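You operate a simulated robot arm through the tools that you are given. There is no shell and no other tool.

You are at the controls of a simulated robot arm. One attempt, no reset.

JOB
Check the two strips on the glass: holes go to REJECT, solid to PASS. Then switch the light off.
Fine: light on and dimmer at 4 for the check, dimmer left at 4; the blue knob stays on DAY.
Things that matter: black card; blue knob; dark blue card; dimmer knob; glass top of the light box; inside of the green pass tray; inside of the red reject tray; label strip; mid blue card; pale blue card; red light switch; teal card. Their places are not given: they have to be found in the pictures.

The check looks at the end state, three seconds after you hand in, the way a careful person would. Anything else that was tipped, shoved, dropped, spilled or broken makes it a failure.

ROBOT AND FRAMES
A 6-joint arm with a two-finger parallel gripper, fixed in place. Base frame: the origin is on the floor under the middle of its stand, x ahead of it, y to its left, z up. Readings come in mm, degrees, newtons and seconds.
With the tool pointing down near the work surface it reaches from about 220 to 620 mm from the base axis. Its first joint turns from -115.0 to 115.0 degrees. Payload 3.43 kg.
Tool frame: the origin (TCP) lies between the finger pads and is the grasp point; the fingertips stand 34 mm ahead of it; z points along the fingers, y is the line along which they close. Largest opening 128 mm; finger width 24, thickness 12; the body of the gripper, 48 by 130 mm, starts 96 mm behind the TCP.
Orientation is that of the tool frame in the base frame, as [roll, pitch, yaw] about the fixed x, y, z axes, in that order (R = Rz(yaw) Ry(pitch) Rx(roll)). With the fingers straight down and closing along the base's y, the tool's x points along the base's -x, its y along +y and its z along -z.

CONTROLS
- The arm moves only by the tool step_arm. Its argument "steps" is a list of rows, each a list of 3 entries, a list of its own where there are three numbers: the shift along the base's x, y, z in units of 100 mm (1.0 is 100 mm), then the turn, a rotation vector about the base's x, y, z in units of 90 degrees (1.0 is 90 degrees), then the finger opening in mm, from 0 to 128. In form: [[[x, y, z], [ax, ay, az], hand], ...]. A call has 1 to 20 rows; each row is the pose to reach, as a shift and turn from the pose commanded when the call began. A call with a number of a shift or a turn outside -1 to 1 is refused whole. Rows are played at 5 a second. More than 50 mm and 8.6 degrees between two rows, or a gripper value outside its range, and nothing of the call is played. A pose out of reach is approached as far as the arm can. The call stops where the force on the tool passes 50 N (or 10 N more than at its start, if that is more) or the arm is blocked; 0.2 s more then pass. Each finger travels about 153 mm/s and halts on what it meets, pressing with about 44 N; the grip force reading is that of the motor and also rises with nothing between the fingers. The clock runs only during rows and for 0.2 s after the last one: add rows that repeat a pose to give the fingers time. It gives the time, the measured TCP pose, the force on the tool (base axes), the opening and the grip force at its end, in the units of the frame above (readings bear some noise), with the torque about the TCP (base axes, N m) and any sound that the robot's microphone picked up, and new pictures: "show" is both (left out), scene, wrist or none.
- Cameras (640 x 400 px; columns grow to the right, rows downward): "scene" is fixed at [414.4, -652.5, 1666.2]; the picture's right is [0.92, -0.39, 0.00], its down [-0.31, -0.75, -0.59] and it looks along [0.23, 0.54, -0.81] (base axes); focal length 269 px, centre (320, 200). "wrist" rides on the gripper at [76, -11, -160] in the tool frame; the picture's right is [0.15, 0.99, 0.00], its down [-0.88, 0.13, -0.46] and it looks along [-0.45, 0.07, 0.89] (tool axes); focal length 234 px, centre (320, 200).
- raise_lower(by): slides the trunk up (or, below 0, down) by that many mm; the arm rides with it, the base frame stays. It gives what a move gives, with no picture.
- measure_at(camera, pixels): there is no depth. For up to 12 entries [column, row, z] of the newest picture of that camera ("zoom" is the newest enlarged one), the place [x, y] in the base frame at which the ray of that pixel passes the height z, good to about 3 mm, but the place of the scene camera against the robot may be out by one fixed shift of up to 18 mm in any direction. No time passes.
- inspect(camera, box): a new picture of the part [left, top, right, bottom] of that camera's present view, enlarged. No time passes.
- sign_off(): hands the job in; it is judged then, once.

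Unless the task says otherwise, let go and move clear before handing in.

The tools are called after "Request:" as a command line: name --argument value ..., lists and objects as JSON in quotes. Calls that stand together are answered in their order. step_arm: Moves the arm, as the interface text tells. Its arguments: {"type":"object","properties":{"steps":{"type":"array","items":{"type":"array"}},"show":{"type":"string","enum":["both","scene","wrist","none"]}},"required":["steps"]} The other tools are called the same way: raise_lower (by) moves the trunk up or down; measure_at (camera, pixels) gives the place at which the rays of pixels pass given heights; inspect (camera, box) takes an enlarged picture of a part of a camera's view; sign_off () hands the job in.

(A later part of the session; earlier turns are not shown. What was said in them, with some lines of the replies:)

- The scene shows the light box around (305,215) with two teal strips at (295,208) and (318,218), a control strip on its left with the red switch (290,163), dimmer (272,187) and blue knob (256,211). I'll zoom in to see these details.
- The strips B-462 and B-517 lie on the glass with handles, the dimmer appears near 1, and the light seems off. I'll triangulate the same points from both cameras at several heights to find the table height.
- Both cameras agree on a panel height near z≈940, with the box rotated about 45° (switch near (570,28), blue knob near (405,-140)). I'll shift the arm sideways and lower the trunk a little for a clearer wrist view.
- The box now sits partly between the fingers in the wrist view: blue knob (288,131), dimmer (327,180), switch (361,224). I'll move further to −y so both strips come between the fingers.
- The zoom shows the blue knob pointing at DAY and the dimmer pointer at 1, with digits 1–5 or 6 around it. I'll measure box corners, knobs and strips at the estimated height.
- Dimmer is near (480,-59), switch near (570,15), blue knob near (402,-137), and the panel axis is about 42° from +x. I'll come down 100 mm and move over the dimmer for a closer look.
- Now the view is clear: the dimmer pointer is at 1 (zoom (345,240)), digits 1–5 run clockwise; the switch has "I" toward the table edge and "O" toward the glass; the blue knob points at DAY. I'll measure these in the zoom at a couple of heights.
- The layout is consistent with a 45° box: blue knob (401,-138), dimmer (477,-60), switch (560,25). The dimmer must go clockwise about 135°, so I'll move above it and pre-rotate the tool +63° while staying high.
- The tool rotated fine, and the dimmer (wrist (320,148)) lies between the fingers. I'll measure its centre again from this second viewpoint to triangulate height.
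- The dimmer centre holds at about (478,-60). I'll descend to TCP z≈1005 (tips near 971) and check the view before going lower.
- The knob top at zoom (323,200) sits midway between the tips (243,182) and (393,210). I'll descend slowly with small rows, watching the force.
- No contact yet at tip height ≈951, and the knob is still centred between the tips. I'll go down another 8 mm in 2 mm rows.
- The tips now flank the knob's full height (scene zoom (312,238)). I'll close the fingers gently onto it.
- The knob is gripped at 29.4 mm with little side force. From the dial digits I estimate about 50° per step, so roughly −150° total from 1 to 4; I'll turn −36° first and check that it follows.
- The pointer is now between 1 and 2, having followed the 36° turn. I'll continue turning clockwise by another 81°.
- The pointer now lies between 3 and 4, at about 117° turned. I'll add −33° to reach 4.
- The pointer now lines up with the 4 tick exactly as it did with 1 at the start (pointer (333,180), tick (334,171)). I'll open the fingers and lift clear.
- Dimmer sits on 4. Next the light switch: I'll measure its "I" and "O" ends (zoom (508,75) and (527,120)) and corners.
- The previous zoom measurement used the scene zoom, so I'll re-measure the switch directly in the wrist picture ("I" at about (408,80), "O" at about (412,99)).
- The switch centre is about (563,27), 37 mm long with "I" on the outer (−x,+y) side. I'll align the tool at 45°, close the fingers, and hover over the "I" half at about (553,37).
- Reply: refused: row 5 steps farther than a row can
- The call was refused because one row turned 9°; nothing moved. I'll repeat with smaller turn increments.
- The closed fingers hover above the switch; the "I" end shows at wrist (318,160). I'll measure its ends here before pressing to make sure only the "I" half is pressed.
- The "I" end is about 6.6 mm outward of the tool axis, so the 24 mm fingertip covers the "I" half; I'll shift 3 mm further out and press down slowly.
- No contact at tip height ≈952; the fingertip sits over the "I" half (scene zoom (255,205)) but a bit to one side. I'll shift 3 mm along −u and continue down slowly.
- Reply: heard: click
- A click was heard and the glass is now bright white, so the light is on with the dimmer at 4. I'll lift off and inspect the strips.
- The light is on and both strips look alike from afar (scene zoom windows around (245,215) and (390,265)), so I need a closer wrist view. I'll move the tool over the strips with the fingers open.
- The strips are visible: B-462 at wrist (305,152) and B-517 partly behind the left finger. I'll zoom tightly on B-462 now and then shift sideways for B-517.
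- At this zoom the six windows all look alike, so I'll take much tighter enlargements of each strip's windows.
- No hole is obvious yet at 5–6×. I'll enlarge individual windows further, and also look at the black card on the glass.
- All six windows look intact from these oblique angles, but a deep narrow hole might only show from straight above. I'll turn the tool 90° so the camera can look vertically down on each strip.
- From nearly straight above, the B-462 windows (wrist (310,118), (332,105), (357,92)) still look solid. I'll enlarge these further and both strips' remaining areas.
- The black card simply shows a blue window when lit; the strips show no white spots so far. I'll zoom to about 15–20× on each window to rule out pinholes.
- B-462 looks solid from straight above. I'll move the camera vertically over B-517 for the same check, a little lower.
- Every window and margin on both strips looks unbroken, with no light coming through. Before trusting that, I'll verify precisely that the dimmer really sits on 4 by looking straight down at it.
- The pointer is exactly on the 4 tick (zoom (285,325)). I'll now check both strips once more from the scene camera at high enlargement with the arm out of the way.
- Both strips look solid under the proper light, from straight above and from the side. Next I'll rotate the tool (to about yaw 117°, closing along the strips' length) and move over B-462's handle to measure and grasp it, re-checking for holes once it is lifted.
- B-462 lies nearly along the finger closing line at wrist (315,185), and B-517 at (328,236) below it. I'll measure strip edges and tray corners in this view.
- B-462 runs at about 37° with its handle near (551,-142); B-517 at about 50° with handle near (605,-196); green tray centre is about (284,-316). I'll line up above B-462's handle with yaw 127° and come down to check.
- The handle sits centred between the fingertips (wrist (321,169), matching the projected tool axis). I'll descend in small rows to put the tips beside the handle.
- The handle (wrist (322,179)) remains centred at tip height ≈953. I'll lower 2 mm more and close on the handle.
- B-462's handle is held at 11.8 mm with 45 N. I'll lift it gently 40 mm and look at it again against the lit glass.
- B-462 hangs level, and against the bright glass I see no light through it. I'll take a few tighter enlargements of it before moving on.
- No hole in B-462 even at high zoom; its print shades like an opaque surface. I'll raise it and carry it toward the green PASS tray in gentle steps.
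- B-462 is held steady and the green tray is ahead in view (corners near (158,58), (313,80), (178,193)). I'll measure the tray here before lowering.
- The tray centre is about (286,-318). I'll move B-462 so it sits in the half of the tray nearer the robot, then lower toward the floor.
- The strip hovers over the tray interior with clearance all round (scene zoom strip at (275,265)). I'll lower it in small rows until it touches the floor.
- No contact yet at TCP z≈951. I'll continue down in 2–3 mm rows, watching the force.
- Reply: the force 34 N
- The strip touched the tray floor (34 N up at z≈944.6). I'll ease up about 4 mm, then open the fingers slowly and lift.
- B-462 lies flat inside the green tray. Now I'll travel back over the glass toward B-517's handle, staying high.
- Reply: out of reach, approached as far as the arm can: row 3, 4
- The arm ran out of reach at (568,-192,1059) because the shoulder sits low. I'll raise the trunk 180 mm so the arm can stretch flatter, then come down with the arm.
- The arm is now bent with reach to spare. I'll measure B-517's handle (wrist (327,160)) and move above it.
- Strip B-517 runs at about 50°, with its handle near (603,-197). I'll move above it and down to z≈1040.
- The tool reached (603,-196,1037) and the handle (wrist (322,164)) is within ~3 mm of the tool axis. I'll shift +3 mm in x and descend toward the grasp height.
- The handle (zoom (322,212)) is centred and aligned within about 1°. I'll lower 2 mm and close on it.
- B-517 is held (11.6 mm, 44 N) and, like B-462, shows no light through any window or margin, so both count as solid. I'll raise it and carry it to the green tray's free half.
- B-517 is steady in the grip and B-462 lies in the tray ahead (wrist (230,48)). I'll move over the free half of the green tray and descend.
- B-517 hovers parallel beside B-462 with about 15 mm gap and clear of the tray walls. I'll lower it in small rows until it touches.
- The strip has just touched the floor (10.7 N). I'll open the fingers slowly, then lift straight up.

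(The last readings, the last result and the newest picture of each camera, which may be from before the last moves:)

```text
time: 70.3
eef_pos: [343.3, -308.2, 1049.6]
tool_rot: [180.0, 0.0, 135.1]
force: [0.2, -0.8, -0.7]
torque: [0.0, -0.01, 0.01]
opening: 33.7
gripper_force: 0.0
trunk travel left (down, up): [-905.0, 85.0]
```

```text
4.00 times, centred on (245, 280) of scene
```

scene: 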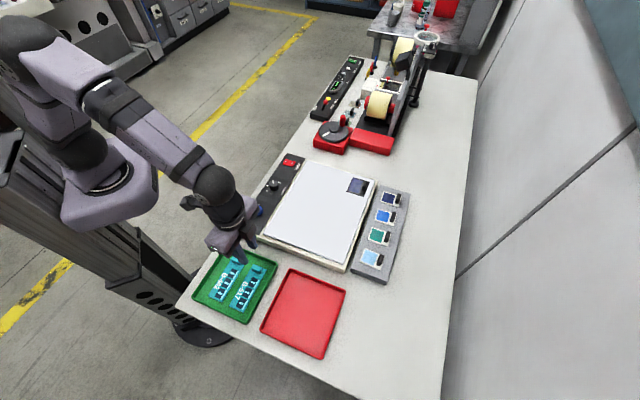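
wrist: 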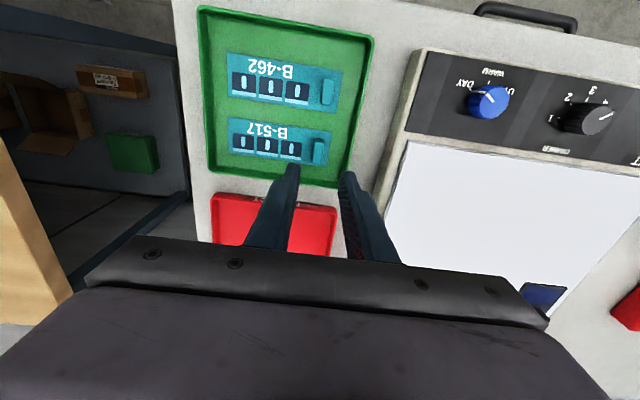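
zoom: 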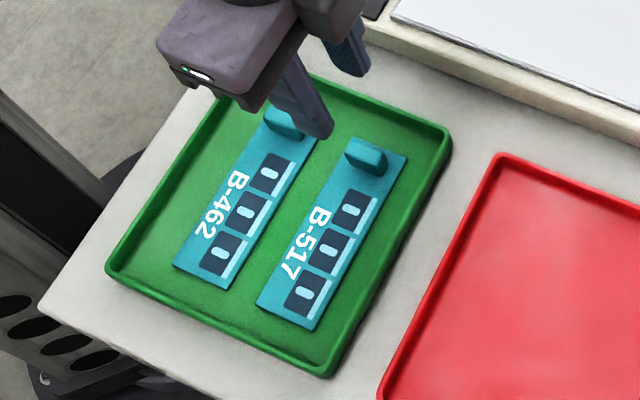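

Both strips lie flat in the green tray with a clear gap. Next I'll close the fingers and travel back to the switch at height to turn the light off.

Request:
step_arm --steps '[[[0.1, 0.1, 0.15], [0, 0, 0], 20], [[0.3, 0.38, 0.3], [0, 0, 0], 0], [[0.5, 0.7, 0.3], [0, 0, 0], 0], [[0.7, 1.0, 0.3], [0, 0, 0], 0]]' --show "none"

Request:
step_arm --steps '[[[0.2, 0.35, 0], [0, 0, 0], 0], [[0.45, 0.7, 0], [0, 0, 0], 0], [[0.7, 1.0, 0], [0, 0, 0], 0]]' --show "none"

Request:
step_arm --steps '[[[0.2, 0.35, 0], [0, 0, 0], 0], [[0.45, 0.7, 0], [0, 0, 0], 0], [[0.7, 1.0, 0], [0, 0, 0], 0], [[0.7, 1.0, 0], [0, 0, 0], 0]]' --show "both"

```text
time: 71.3
eef_pos: [415.5, -208.9, 1078.9]
tool_rot: [-180.0, 0.0, 135.0]
force: [0.5, 0.0, -0.3]
torque: [0.0, -0.01, -0.02]
opening: 0.1
gripper_force: 33.5
trunk travel left (down, up): [-905.0, 85.0]
```

```text
time: 72.1
eef_pos: [483.7, -109.8, 1075.1]
tool_rot: [-179.7, 0.0, 134.9]
force: [0.3, -0.4, -0.6]
torque: [0.01, 0.03, -0.01]
opening: 0.0
gripper_force: 33.1
trunk travel left (down, up): [-905.0, 85.0]
```

```text
time: 73.1
eef_pos: [552.7, -10.6, 1077.7]
tool_rot: [180.0, -0.1, 135.0]
force: [-0.3, 0.1, 0.3]
torque: [0.0, -0.02, 0.01]
opening: 0.0
gripper_force: 32.7
trunk travel left (down, up): [-905.0, 85.0]
```

scene: 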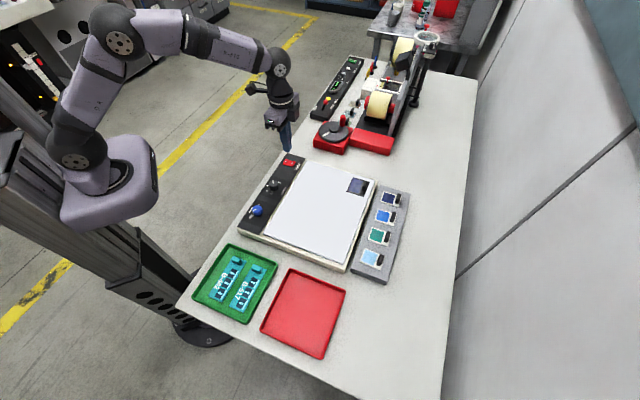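
wrist: 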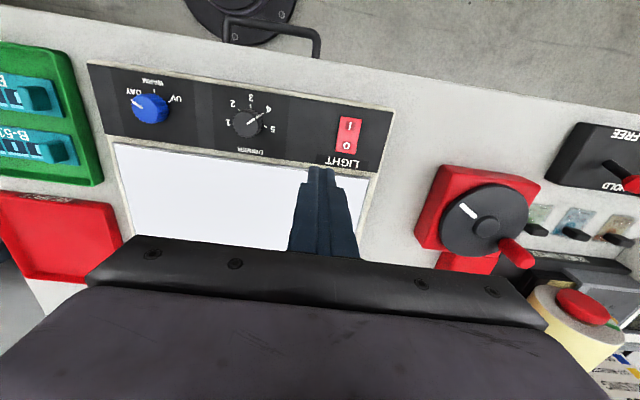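

The switch is in clear view: "I" at wrist (349,126), "O" at (346,145). I'll measure it from here.

Request:
measure_at --camera "wrist" --pixels '[[349, 126, 948], [346, 145, 948], [340, 117, 948], [362, 119, 948], [358, 155, 950], [336, 153, 950], [346, 145, 955], [347, 154, 952]]'

Request:
inspect --camera "wrist" --box '[310, 100, 390, 170]'

```text
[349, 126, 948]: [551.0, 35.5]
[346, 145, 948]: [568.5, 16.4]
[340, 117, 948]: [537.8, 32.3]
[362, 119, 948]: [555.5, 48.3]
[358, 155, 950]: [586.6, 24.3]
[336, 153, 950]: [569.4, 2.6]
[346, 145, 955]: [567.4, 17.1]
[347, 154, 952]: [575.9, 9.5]
```

```text
5.71 times, centred on (350, 135) of wrist
```

zoom: 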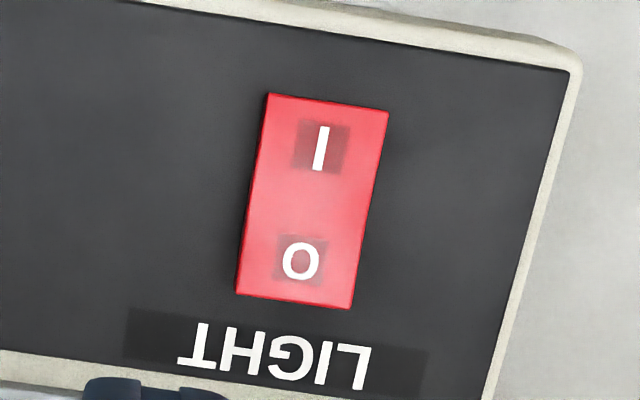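

The switch centre is about (562,27) and the "O" half is centred near (571,18). I'll hover over "O" first and check.

Request:
step_arm --steps '[[[0.1, 0.14, 0], [0, 0, 0], 0], [[0.193, 0.281, 0], [0, 0, 0], 0], [[0.193, 0.281, -0.3], [0, 0, 0], 0], [[0.193, 0.281, -0.6], [0, 0, 0], 0], [[0.193, 0.281, -0.75], [0, 0, 0], 0], [[0.193, 0.281, -0.82], [0, 0, 0], 0], [[0.193, 0.281, -0.82], [0, 0, 0], 0]]' --show "both"

Request:
inspect --camera "wrist" --box '[250, 100, 400, 220]'

Request:
inspect --camera "scene" --box '[260, 130, 330, 190]'

```text
time: 74.7
eef_pos: [571.3, 19.3, 995.0]
tool_rot: [-180.0, 0.0, 135.1]
force: [-0.6, 0.7, -0.4]
torque: [0.0, 0.02, -0.01]
opening: 0.0
gripper_force: 32.8
trunk travel left (down, up): [-905.0, 85.0]
```

scene: 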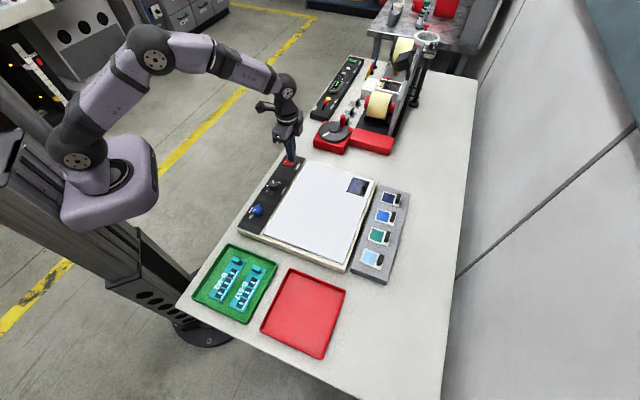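
wrist: 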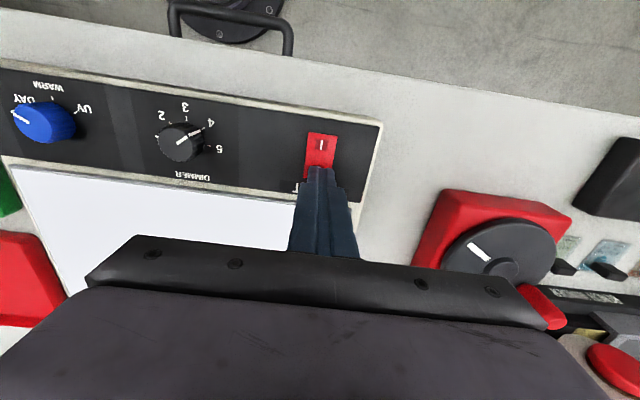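

```text
3.33 times, centred on (325, 160) of wrist
```

zoom: 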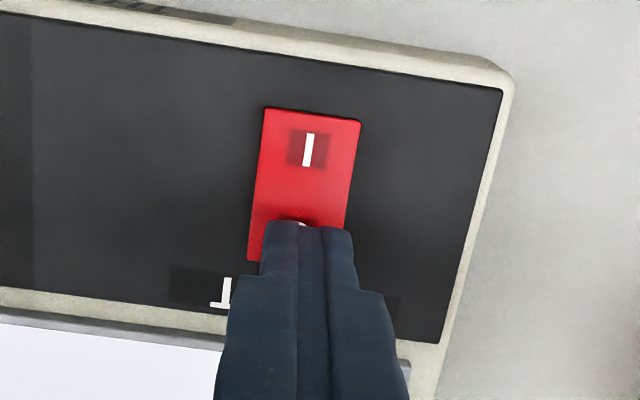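

```text
6.67 times, centred on (295, 160) of scene
```

zoom: 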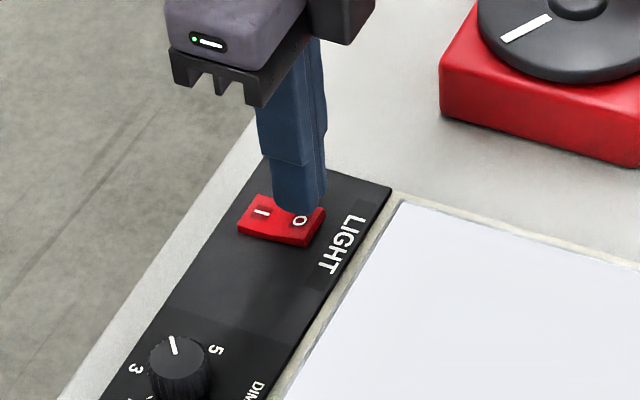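

The fingertip sits over the "O" half (I half uncovered in the wrist zoom). I'll press down slowly.

Request:
step_arm --steps '[[[0, 0, -0.05], [0, 0, 0], 0], [[0, 0, -0.08], [0, 0, 0], 0], [[0, 0, -0.1], [0, 0, 0], 0], [[0, 0, -0.12], [0, 0, 0], 0], [[0, 0, -0.135], [0, 0, 0], 0], [[0, 0, -0.15], [0, 0, 0], 0]]' --show "both"

```text
time: 76.1
eef_pos: [572.5, 18.9, 981.7]
tool_rot: [179.9, 0.1, 135.1]
force: [-0.5, -1.8, 6.2]
torque: [-0.03, 0.07, 0.01]
opening: 0.1
gripper_force: 33.0
trunk travel left (down, up): [-905.0, 85.0]
heard: click
```

scene: 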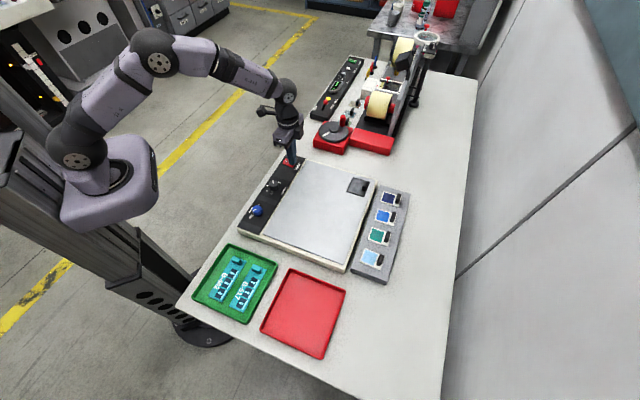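
wrist: 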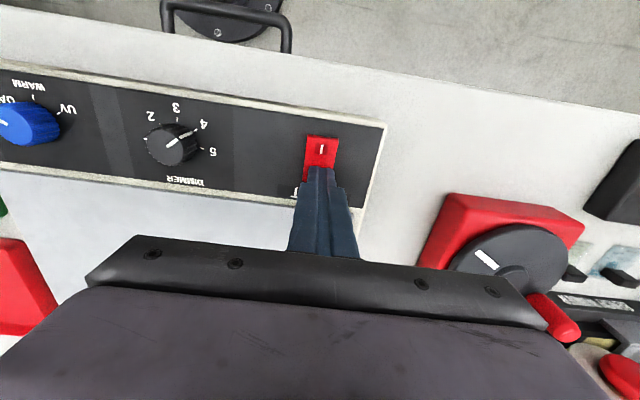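

A click was heard and the glass has gone grey, so the light is off. I'll lift straight up and check the final state.

Request:
step_arm --steps '[[[0, 0, 0.2], [0, 0, 0], 0], [[0, 0, 0.5], [0, 0, 0], 0], [[0, 0, 0.8], [0, 0, 0], 0], [[0, 0, 1.0], [0, 0, 0], 0], [[0, 0, 1.0], [0, 0, 0], 0]]' --show "both"

Request:
inspect --camera "scene" --box '[230, 140, 420, 280]'

Request:
inspect --camera "scene" --box '[190, 235, 290, 325]'

Request:
inspect --camera "wrist" --box '[70, 60, 400, 200]'

```text
time: 77.3
eef_pos: [568.8, 18.6, 1081.4]
tool_rot: [-180.0, 0.0, 135.1]
force: [1.1, -0.4, -0.5]
torque: [0.02, 0.01, -0.01]
opening: 0.0
gripper_force: 32.9
trunk travel left (down, up): [-905.0, 85.0]
```

scene: 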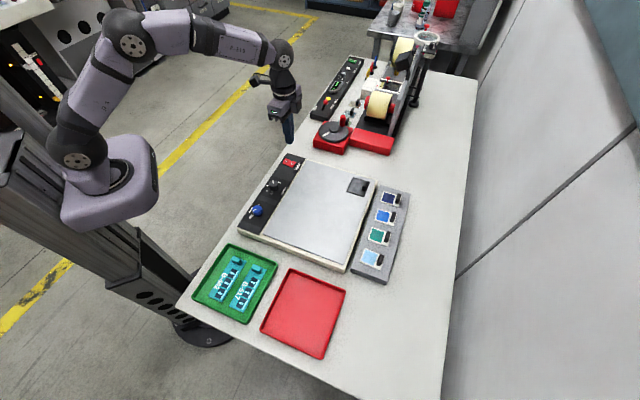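
wrist: 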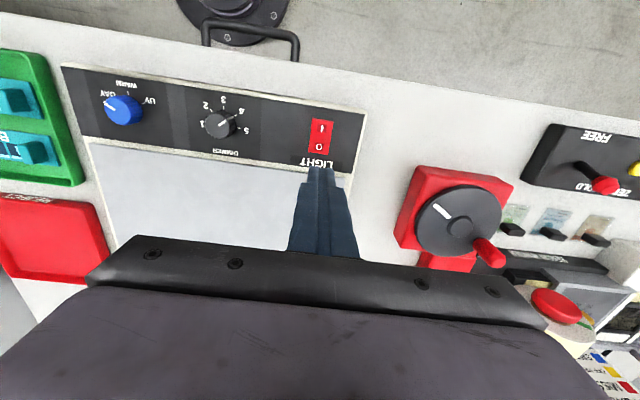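

```text
2.86 times, centred on (325, 210) of scene
```

zoom: 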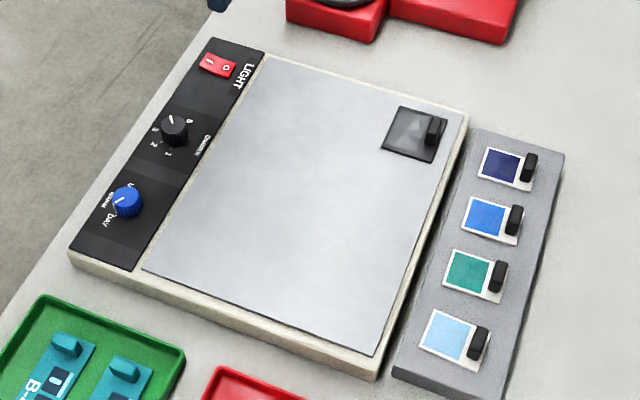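

```text
4.44 times, centred on (240, 280) of scene
```

zoom: 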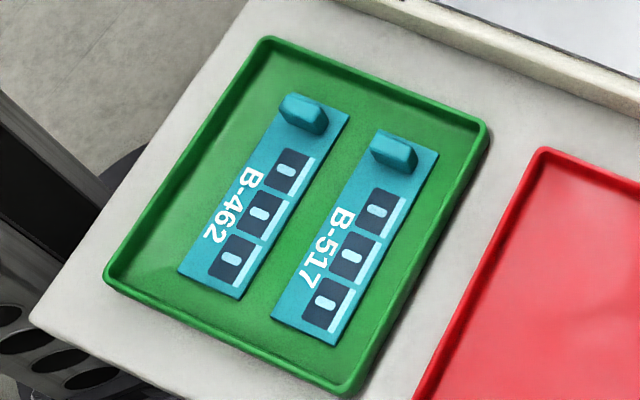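

```text
1.94 times, centred on (235, 130) of wrist
```

zoom: 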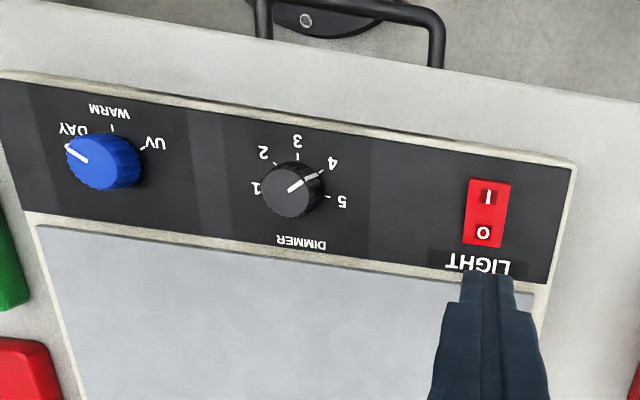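

The final views show the glass grey (light off), dimmer on 4, blue knob on DAY, both solid strips flat in the green PASS tray, and cards undisturbed, with the arm clear above. I'm handing the job in.

Request:
sign_off

```text
The job is handed in.
```

I put both strips, B-462 and B-517, in the green PASS tray and switched the light off. The job is handed in, and I haven't seen a result.

- **Check:** With the light on, the dimmer exactly on the 4 mark and the blue knob on DAY, I looked at both strips from straight above, at an angle and in close-up. I looked again after lifting each one over the lit glass. No light came through either strip.
- **Doubt:** The two strips looked identical apart from their numbers, and I never saw what a hole looks like on this box. Calling both solid rests on finding no holes, not on comparing them with a strip that has one.
- **End state:** The last pictures show the glass dark, the dimmer at 4, the blue knob on DAY and both strips lying flat in the green tray. The cards are where they were, and the arm is clear above the switch.
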